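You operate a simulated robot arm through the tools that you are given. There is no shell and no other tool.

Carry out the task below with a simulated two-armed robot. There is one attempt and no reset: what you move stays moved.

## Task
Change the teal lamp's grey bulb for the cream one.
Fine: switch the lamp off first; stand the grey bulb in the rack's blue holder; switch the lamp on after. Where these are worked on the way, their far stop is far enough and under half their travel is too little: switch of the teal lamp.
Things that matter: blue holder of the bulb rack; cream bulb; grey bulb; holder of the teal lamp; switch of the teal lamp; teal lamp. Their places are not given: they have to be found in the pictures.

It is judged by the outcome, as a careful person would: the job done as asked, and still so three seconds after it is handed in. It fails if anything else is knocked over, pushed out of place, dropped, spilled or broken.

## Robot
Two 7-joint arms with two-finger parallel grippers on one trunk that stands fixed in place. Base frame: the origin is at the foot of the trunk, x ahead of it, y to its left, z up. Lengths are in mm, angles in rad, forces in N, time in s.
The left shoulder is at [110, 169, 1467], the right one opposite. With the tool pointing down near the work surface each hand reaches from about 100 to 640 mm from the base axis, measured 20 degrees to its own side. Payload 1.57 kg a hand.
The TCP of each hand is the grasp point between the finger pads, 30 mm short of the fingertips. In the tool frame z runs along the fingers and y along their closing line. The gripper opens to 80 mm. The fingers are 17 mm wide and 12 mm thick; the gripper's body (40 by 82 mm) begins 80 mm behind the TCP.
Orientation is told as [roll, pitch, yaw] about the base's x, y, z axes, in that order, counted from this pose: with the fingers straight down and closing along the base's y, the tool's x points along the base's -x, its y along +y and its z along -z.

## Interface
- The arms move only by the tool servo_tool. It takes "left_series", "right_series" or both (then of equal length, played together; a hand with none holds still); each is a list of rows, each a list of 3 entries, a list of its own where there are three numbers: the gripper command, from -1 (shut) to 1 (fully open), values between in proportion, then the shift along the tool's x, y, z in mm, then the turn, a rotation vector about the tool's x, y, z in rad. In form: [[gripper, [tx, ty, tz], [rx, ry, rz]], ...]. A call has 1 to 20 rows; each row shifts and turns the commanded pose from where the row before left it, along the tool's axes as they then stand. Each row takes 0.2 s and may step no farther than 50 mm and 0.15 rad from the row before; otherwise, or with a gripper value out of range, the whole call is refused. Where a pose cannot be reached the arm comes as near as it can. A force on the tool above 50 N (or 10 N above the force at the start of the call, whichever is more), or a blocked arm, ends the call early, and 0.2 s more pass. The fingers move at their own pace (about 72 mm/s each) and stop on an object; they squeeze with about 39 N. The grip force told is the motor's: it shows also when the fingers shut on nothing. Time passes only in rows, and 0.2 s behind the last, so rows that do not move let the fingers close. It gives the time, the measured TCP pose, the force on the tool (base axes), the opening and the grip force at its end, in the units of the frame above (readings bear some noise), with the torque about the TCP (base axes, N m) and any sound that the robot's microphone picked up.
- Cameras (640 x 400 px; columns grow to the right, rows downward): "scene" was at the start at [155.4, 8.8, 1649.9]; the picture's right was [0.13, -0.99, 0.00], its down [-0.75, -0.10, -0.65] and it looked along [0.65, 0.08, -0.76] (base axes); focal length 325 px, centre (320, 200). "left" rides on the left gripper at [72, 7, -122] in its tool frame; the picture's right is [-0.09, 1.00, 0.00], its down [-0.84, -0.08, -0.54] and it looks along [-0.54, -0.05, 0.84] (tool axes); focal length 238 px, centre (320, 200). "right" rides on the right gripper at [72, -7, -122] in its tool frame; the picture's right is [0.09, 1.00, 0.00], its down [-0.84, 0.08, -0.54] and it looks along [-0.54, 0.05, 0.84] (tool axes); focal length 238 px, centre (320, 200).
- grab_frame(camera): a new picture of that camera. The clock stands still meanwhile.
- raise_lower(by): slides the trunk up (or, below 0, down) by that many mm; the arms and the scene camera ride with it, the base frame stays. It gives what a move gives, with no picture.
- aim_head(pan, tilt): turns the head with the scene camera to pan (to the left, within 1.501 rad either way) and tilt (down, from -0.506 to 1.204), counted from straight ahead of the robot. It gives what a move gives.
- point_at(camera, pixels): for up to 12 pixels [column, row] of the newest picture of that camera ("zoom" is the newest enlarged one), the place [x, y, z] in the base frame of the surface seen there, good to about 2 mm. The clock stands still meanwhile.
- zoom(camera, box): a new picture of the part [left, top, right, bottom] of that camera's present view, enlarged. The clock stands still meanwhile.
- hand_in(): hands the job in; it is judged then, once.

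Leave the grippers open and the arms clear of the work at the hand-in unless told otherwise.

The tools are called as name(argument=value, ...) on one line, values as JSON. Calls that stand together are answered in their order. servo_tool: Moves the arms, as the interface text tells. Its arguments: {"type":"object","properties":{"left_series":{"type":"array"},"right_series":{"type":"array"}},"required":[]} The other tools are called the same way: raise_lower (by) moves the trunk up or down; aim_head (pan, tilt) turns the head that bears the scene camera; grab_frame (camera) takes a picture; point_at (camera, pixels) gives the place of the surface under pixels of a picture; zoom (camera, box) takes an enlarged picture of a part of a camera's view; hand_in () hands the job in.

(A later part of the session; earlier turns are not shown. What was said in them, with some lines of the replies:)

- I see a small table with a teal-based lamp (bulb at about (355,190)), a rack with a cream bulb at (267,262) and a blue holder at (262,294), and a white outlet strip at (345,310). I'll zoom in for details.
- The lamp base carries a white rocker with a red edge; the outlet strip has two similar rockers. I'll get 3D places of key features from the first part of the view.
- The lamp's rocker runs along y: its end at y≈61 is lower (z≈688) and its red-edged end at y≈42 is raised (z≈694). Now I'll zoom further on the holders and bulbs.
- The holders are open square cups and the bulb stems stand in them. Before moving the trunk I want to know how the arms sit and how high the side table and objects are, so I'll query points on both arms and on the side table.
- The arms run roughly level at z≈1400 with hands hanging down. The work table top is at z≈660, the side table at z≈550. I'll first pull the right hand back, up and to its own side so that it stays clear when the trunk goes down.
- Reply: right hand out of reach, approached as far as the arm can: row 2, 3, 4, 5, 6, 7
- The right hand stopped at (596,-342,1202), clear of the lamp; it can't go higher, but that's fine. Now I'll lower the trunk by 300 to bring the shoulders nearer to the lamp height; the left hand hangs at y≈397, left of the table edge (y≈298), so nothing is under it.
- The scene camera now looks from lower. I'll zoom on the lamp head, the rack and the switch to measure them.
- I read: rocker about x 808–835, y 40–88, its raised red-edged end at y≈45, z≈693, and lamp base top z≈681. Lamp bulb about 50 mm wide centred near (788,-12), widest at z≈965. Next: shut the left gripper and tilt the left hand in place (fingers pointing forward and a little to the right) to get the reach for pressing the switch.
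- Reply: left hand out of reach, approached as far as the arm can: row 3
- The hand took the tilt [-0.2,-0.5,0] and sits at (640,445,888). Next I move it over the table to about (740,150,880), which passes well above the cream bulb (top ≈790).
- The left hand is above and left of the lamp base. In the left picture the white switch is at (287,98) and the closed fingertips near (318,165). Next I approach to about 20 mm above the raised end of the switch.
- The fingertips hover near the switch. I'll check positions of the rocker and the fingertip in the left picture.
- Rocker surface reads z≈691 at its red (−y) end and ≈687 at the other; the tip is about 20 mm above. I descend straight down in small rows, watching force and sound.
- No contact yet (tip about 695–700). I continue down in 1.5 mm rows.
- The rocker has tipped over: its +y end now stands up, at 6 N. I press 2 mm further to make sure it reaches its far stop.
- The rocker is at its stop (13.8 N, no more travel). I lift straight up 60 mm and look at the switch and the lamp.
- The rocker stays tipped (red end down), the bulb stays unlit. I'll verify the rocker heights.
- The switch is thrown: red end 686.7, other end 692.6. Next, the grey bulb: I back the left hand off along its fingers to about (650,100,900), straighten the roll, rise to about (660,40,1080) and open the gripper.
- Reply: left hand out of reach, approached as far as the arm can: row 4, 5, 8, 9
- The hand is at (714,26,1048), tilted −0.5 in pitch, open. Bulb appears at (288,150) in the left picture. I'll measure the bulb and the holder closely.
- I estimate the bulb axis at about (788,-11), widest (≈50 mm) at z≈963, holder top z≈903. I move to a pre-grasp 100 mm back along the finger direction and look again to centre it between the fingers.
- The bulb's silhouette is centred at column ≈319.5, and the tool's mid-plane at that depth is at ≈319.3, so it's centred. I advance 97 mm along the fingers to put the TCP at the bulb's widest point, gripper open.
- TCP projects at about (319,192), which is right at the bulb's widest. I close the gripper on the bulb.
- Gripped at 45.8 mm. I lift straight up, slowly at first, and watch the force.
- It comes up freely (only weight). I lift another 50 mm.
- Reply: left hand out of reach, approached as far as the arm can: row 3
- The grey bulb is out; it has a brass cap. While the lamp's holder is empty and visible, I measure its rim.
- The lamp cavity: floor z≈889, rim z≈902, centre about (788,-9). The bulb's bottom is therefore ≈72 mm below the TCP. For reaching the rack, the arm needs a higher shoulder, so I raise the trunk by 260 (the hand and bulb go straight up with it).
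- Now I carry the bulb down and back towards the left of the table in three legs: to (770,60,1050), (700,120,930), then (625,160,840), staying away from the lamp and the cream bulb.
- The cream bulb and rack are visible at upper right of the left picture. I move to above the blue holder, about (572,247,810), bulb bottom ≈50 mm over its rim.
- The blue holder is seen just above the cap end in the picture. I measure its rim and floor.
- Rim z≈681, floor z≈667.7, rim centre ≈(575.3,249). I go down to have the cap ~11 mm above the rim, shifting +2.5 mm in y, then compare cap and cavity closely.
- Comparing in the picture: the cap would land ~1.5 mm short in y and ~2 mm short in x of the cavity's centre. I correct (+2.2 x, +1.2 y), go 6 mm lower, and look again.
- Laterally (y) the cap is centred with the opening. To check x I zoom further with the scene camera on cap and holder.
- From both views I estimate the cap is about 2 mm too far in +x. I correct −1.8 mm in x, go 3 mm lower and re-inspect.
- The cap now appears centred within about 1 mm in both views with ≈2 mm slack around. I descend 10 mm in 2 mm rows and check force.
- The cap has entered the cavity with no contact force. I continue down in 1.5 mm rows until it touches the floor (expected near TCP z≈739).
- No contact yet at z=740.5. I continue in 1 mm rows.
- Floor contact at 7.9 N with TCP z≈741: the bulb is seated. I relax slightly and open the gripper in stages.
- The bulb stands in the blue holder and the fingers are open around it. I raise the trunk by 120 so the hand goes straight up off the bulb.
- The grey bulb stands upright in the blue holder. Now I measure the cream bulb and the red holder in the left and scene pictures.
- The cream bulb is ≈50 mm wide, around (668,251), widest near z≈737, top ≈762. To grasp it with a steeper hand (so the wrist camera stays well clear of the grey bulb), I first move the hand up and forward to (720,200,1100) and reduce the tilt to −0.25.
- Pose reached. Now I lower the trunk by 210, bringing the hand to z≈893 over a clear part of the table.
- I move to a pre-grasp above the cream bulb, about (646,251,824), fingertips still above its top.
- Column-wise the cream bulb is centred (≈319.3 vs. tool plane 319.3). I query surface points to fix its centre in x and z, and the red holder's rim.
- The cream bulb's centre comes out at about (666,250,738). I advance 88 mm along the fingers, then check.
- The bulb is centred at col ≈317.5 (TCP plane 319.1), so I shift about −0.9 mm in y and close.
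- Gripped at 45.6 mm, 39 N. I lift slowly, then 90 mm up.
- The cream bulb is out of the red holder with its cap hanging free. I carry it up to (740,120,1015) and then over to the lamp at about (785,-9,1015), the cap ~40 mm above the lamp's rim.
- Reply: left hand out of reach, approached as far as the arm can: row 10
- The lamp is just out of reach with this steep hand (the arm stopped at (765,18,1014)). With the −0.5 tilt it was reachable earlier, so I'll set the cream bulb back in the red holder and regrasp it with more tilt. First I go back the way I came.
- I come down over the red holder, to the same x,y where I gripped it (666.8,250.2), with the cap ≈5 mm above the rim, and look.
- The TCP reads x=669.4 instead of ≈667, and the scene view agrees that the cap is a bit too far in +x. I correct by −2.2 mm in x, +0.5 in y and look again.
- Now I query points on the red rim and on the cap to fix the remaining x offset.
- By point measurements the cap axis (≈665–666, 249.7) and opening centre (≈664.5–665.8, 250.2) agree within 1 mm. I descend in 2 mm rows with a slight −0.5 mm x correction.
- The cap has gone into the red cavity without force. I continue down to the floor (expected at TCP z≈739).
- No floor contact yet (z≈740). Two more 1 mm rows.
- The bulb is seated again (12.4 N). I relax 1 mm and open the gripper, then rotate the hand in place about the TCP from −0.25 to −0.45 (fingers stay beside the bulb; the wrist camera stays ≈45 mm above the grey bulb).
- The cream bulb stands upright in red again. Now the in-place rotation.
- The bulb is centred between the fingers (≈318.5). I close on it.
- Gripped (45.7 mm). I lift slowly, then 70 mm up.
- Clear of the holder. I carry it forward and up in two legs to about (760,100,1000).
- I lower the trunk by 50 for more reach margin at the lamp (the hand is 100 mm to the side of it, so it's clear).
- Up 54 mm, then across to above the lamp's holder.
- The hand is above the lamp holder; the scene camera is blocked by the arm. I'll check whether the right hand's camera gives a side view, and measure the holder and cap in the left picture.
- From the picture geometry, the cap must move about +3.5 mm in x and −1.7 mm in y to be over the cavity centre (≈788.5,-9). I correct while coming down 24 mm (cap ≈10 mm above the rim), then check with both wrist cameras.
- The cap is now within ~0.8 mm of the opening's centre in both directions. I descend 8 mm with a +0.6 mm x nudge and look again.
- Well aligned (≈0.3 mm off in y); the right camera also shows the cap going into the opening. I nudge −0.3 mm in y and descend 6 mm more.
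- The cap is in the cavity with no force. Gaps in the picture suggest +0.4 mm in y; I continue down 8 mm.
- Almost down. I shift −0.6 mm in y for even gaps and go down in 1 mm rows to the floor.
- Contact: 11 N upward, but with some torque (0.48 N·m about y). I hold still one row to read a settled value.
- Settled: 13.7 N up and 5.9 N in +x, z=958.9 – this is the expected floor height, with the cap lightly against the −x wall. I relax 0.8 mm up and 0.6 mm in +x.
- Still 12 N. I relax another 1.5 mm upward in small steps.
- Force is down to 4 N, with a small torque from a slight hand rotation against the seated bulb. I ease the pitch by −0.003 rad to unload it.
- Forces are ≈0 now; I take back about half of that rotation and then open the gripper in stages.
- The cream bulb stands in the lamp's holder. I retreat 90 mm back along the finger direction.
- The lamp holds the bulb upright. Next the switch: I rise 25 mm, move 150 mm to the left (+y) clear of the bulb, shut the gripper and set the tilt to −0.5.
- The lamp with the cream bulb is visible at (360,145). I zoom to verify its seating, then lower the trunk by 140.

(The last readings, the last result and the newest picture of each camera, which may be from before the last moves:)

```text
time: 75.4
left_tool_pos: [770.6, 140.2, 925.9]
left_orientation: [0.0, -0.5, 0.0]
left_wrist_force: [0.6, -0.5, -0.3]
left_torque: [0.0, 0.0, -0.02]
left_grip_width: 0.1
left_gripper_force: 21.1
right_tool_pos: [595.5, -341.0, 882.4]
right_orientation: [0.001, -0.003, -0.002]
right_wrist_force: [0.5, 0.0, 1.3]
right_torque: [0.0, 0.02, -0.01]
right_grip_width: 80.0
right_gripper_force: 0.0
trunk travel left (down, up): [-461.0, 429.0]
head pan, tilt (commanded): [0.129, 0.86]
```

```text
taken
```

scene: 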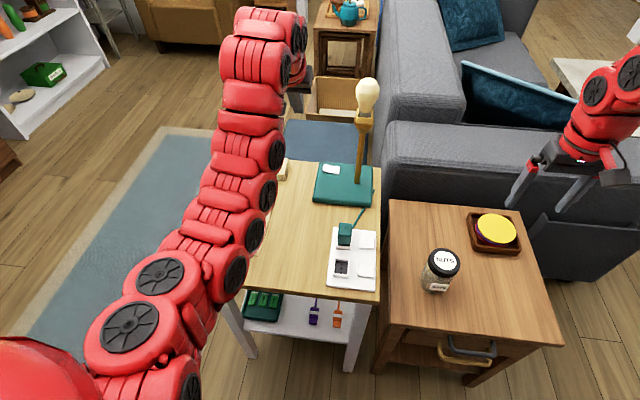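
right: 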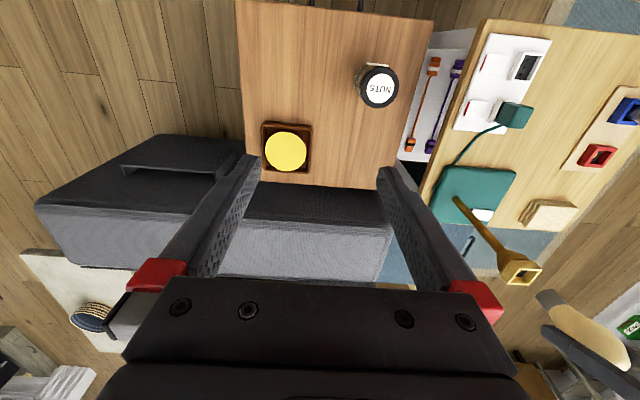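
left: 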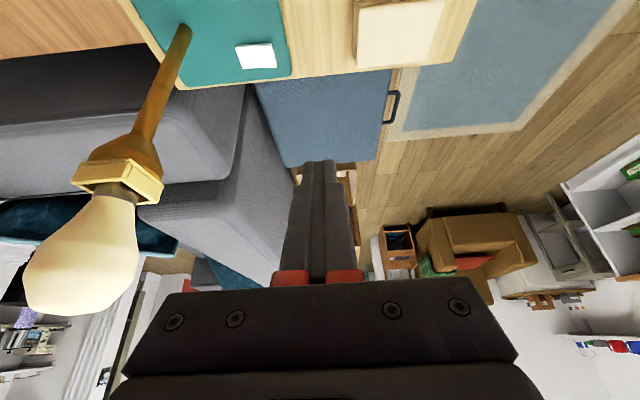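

The bulb is seated well. Now I approach the switch's raised (+y) end: tip to about (822,80,715).

servo_tool(left_series=[[-1, [11.2, -12, 36], [0, 0, 0]], [-1, [11.2, -12, 36], [0, 0, 0]], [-1, [11.2, -12, 36], [0, 0, 0]], [-1, [11.2, -12, 36], [0, 0, 0]], [-1, [11.2, -12, 36], [0, 0, 0]]])

grab_frame(camera="left")

zoom(camera="left", box=[250, 90, 390, 190])

point_at(camera="zoom", pixels=[[130, 200], [200, 200], [260, 200], [310, 290], [290, 200]])

```text
time: 76.6
left_tool_pos: [810.3, 79.6, 736.7]
left_orientation: [0.0, -0.5, 0.0]
left_wrist_force: [-0.2, -0.3, 0.6]
left_torque: [0.0, 0.04, 0.02]
left_grip_width: 0.0
left_gripper_force: 21.4
right_tool_pos: [596.4, -341.7, 881.8]
right_orientation: [0.0, 0.0, -0.001]
right_wrist_force: [-0.5, -0.5, -0.2]
right_torque: [-0.06, 0.02, -0.01]
right_grip_width: 79.7
right_gripper_force: 0.1
trunk travel left (down, up): [-461.0, 429.0]
head pan, tilt (commanded): [0.129, 0.86]
```

```text
taken
```

left: 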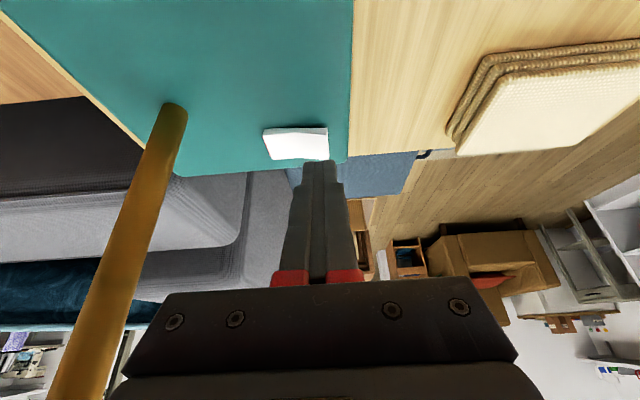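

```text
4.00 times, centred on (320, 140) of left
```

zoom: 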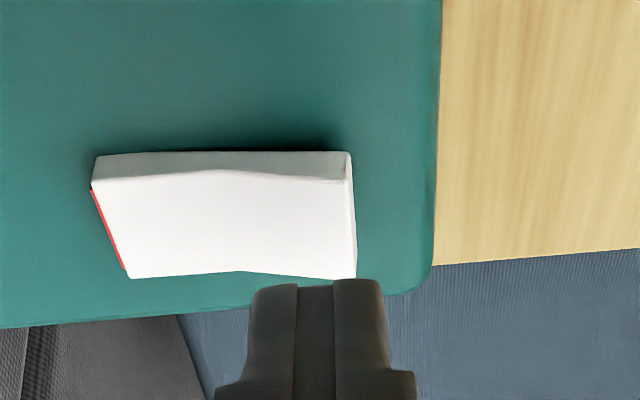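

```text
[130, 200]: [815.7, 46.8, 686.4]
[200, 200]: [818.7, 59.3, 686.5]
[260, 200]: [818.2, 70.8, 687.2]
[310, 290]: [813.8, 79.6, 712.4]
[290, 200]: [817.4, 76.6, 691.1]
```

The tip is over the raised end, about 14 mm above. I descend 12 mm, then press slowly.

servo_tool(left_series=[[-1, [1.44, 0, 2.63], [0, 0, 0]], [-1, [1.44, 0, 2.63], [0, 0, 0]], [-1, [1.44, 0, 2.63], [0, 0, 0]], [-1, [1.44, 0, 2.63], [0, 0, 0]], [-1, [0.72, 0, 1.32], [0, 0, 0]], [-1, [0.72, 0, 1.32], [0, 0, 0]], [-1, [0.72, 0, 1.32], [0, 0, 0]]])

zoom(camera="left", box=[250, 90, 390, 190])

```text
time: 78.2
left_tool_pos: [810.3, 79.4, 724.4]
left_orientation: [-0.001, -0.501, -0.002]
left_wrist_force: [0.7, -0.2, 0.4]
left_torque: [0.0, 0.0, 0.01]
left_grip_width: 0.1
left_gripper_force: 21.2
right_tool_pos: [595.4, -340.2, 883.4]
right_orientation: [-0.001, -0.001, -0.001]
right_wrist_force: [-0.4, 0.1, -0.5]
right_torque: [-0.01, 0.02, 0.0]
right_grip_width: 80.0
right_gripper_force: 0.0
trunk travel left (down, up): [-461.0, 429.0]
head pan, tilt (commanded): [0.129, 0.86]
```

```text
4.00 times, centred on (320, 140) of left
```

zoom: 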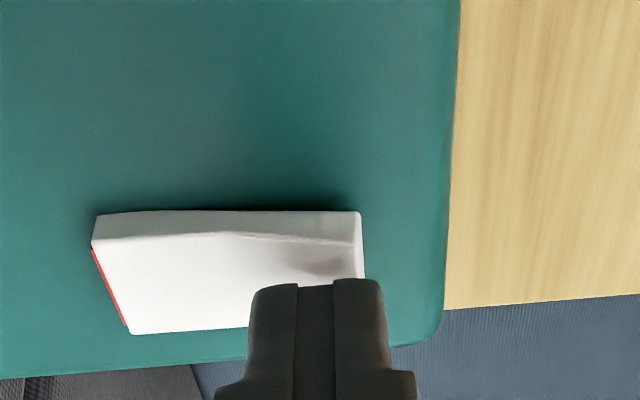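

Just above contact. I continue in 1.2 mm rows.

servo_tool(left_series=[[-1, [0.58, 0, 1.05], [0, 0, 0]], [-1, [0.58, 0, 1.05], [0, 0, 0]], [-1, [0.58, 0, 1.05], [0, 0, 0]], [-1, [0.58, 0, 1.05], [0, 0, 0]]])

zoom(camera="left", box=[250, 90, 390, 190])

```text
time: 79.2
left_tool_pos: [808.9, 79.2, 720.9]
left_orientation: [0.0, -0.503, 0.0]
left_wrist_force: [-0.1, 0.3, 2.9]
left_torque: [-0.06, -0.06, 0.01]
left_grip_width: 0.1
left_gripper_force: 21.4
right_tool_pos: [595.2, -340.4, 883.5]
right_orientation: [-0.001, -0.002, -0.001]
right_wrist_force: [-0.5, 0.3, -0.7]
right_torque: [0.01, 0.0, -0.03]
right_grip_width: 80.2
right_gripper_force: 0.1
trunk travel left (down, up): [-461.0, 429.0]
head pan, tilt (commanded): [0.129, 0.86]
```

```text
4.00 times, centred on (320, 140) of left
```

zoom: 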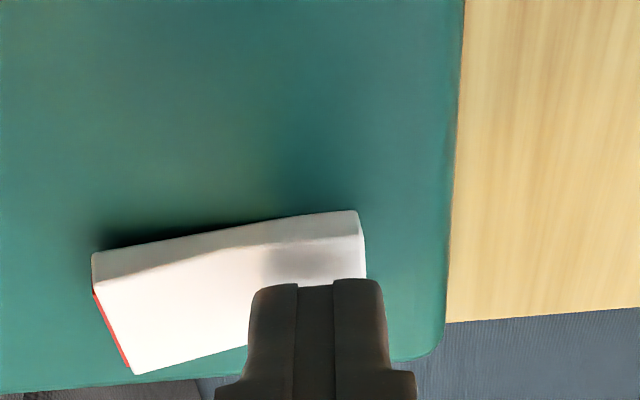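

The rocker has tipped: red end is up again. I press 2 mm further to be sure of the stop.

servo_tool(left_series=[[-1, [0.48, 0, 0.88], [0, 0, 0]], [-1, [0.48, 0, 0.88], [0, 0, 0]], [-1, [0.24, 0, 0.44], [0, 0, 0]]])

zoom(camera="left", box=[250, 90, 390, 190])

zoom(camera="scene", box=[330, 70, 400, 210])

```text
time: 80.0
left_tool_pos: [808.5, 79.1, 720.1]
left_orientation: [-0.001, -0.506, 0.001]
left_wrist_force: [-0.6, 1.9, 16.1]
left_torque: [-0.09, -0.11, 0.0]
left_grip_width: 0.1
left_gripper_force: 20.9
right_tool_pos: [593.5, -340.2, 883.7]
right_orientation: [0.0, -0.002, -0.002]
right_wrist_force: [0.2, 0.4, 0.7]
right_torque: [0.01, 0.0, -0.01]
right_grip_width: 80.0
right_gripper_force: 0.1
trunk travel left (down, up): [-461.0, 429.0]
head pan, tilt (commanded): [0.129, 0.86]
```

```text
4.00 times, centred on (320, 140) of left
```

zoom: 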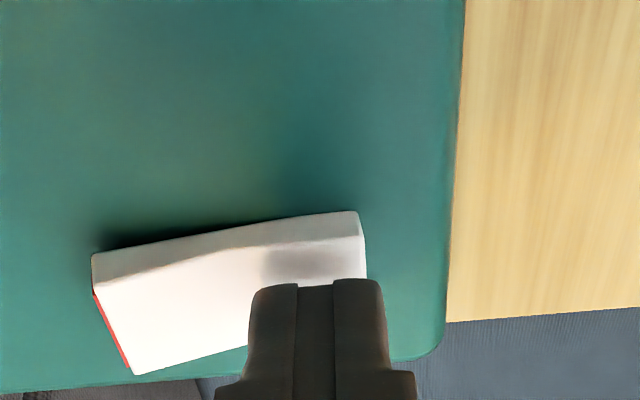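

```text
2.86 times, centred on (365, 140) of scene
```

zoom: 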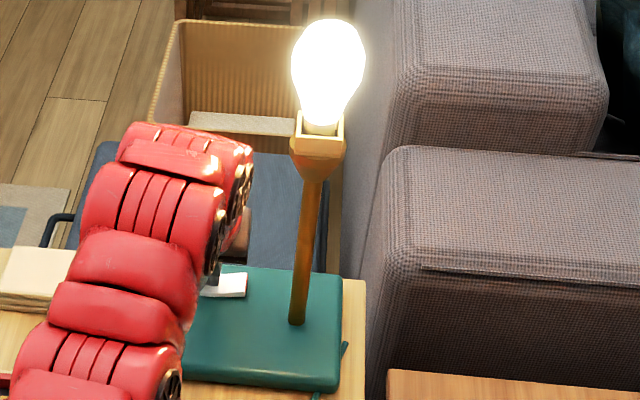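

The lamp lights up. I lift straight up 60 mm, then move away up and to the left, opening the gripper only when clear.

servo_tool(left_series=[[-1, [-4.8, 0, -8.8], [0, 0, 0]], [-1, [-9.6, 0, -17.6], [0, 0, 0]], [-1, [-14.4, 0, -26.3], [0, 0, 0]], [-1, [-4, 30, -35], [0, 0, 0]], [-1, [-4, 30, -35], [0, 0, 0]], [-1, [-4, 30, -35], [0, 0, 0]], [-1, [-4, 30, -35], [0, 0, 0]]])

grab_frame(camera="scene")

grab_frame(camera="left")

```text
time: 81.6
left_tool_pos: [754.8, 200.4, 908.3]
left_orientation: [0.003, -0.502, -0.005]
left_wrist_force: [-1.0, 0.2, 0.5]
left_torque: [-0.02, -0.01, 0.0]
left_grip_width: 0.1
left_gripper_force: 21.2
right_tool_pos: [593.8, -343.2, 881.5]
right_orientation: [0.002, -0.002, -0.003]
right_wrist_force: [0.8, -1.1, -0.8]
right_torque: [0.07, -0.01, -0.02]
right_grip_width: 79.8
right_gripper_force: 0.1
trunk travel left (down, up): [-461.0, 429.0]
head pan, tilt (commanded): [0.129, 0.86]
```

```text
taken
```

scene: 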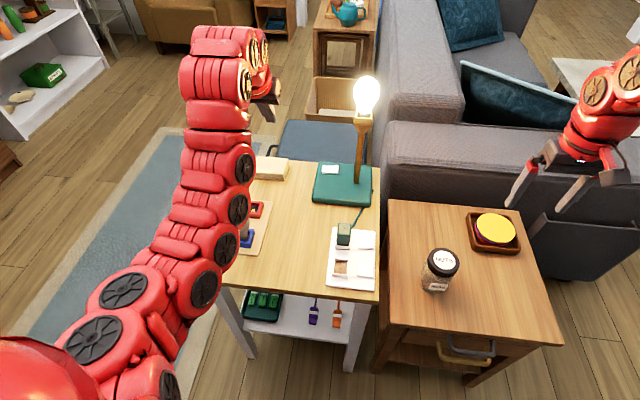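

```text
taken
```

left: 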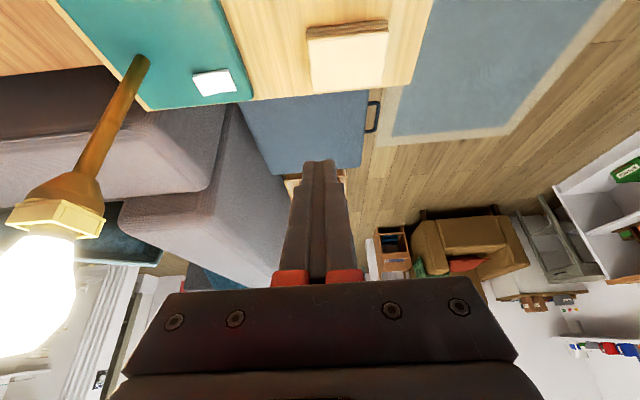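

The lamp is lit. I move the left hand to y≈385, off the table, and open it; then I check the whole scene.

servo_tool(left_series=[[-1, [0, 37, 0], [0, 0, 0]], [-1, [0, 37, 0], [0, 0, 0]], [-1, [0, 37, 0], [0, 0, 0]], [-1, [0, 37, 0], [0, 0, 0]], [1, [0, 37, 0], [0, 0, 0]], [1, [0, 0, 0], [0, 0, 0]], [1, [0, 0, 0], [0, 0, 0]]])

raise_lower(by=200)

grab_frame(camera="scene")

zoom(camera="scene", box=[220, 120, 390, 340])

```text
time: 83.2
left_tool_pos: [756.2, 386.0, 904.6]
left_orientation: [-0.001, -0.501, 0.001]
left_wrist_force: [1.0, -0.2, 0.2]
left_torque: [0.01, -0.01, -0.04]
left_grip_width: 80.0
left_gripper_force: 0.1
right_tool_pos: [594.7, -339.5, 882.7]
right_orientation: [0.001, 0.0, -0.001]
right_wrist_force: [-0.1, 0.5, -0.3]
right_torque: [-0.04, 0.01, 0.02]
right_grip_width: 80.2
right_gripper_force: 0.1
trunk travel left (down, up): [-461.0, 429.0]
head pan, tilt (commanded): [0.129, 0.86]
```

```text
time: 85.4
left_tool_pos: [756.1, 384.9, 1103.6]
left_orientation: [-0.001, -0.502, 0.002]
left_wrist_force: [-0.1, 0.0, -0.3]
left_torque: [0.01, -0.03, 0.01]
left_grip_width: 79.9
left_gripper_force: 0.1
right_tool_pos: [596.0, -341.7, 1082.6]
right_orientation: [0.0, 0.0, -0.002]
right_wrist_force: [0.3, -0.1, -1.3]
right_torque: [0.0, -0.01, 0.0]
right_grip_width: 79.9
right_gripper_force: 0.1
trunk travel left (down, up): [-661.0, 229.0]
head pan, tilt (commanded): [0.129, 0.86]
```

```text
taken
```

scene: 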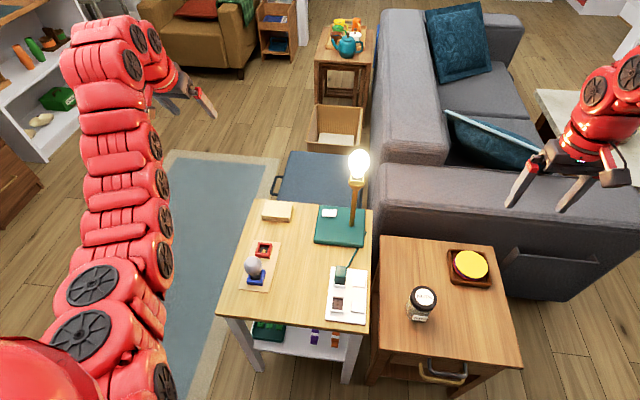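

```text
1.82 times, centred on (305, 230) of scene
```

zoom: 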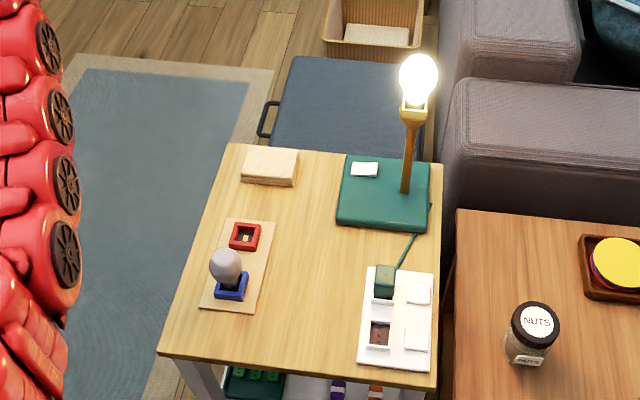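

Everything looks right: lamp lit, grey bulb in the blue holder, red holder empty. One last close look at the rack and the switch before handing in.

zoom(camera="scene", box=[230, 225, 290, 300])

zoom(camera="scene", box=[310, 140, 375, 250])

zoom(camera="scene", box=[316, 203, 344, 223])

```text
5.33 times, centred on (260, 262) of scene
```

zoom: 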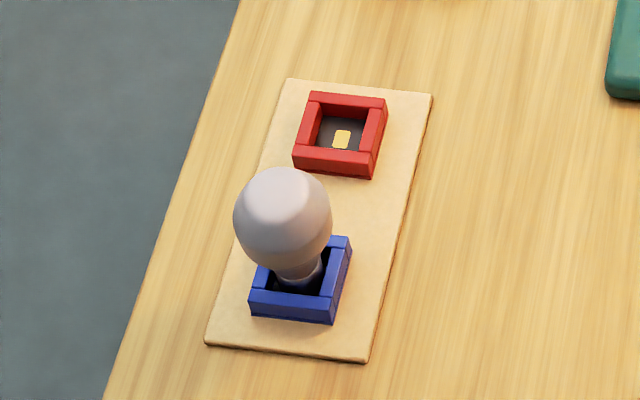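

```text
3.64 times, centred on (342, 195) of scene
```

zoom: 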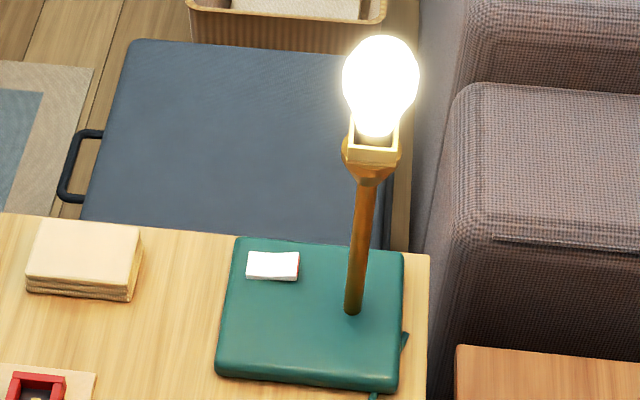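

```text
16.00 times, centred on (330, 213) of scene
```

zoom: 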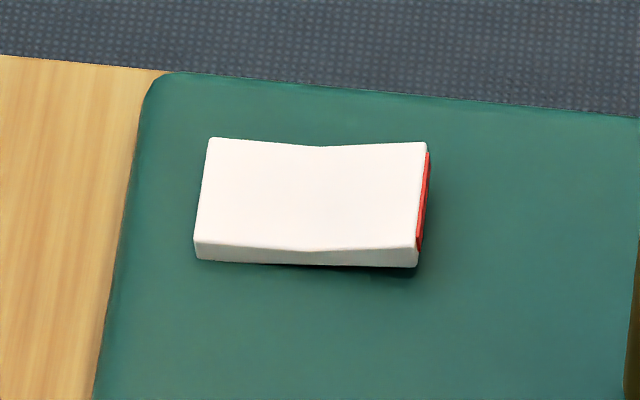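

The grey bulb stands in the blue holder and the cream bulb is lit in the lamp. The switch is fully over to its on side, both grippers are open, and the arms are clear. I hand the job in.

hand_in()

```text
The job is handed in.
```

The teal lamp now holds the cream bulb and is lit, and the grey bulb stands upright in the rack's blue holder. I have handed the job in, and no verdict has come back yet.

- **Switch:** I pressed the lamp's switch off before touching the bulb and back on at the end, to its stop both times. The grey bulb never glowed in either position, so I took the switch's red end standing up to mean on. That was confirmed when the cream bulb lit.
- **Cream bulb:** My first grip on it could not reach the lamp. I set it back in the red holder, gripped it again at more of a tilt, and then seated it in the lamp. The red holder is now empty.
- **Everything else:** In the last pictures nothing else looks moved or knocked over. Both grippers are open and the arms are clear of the work.
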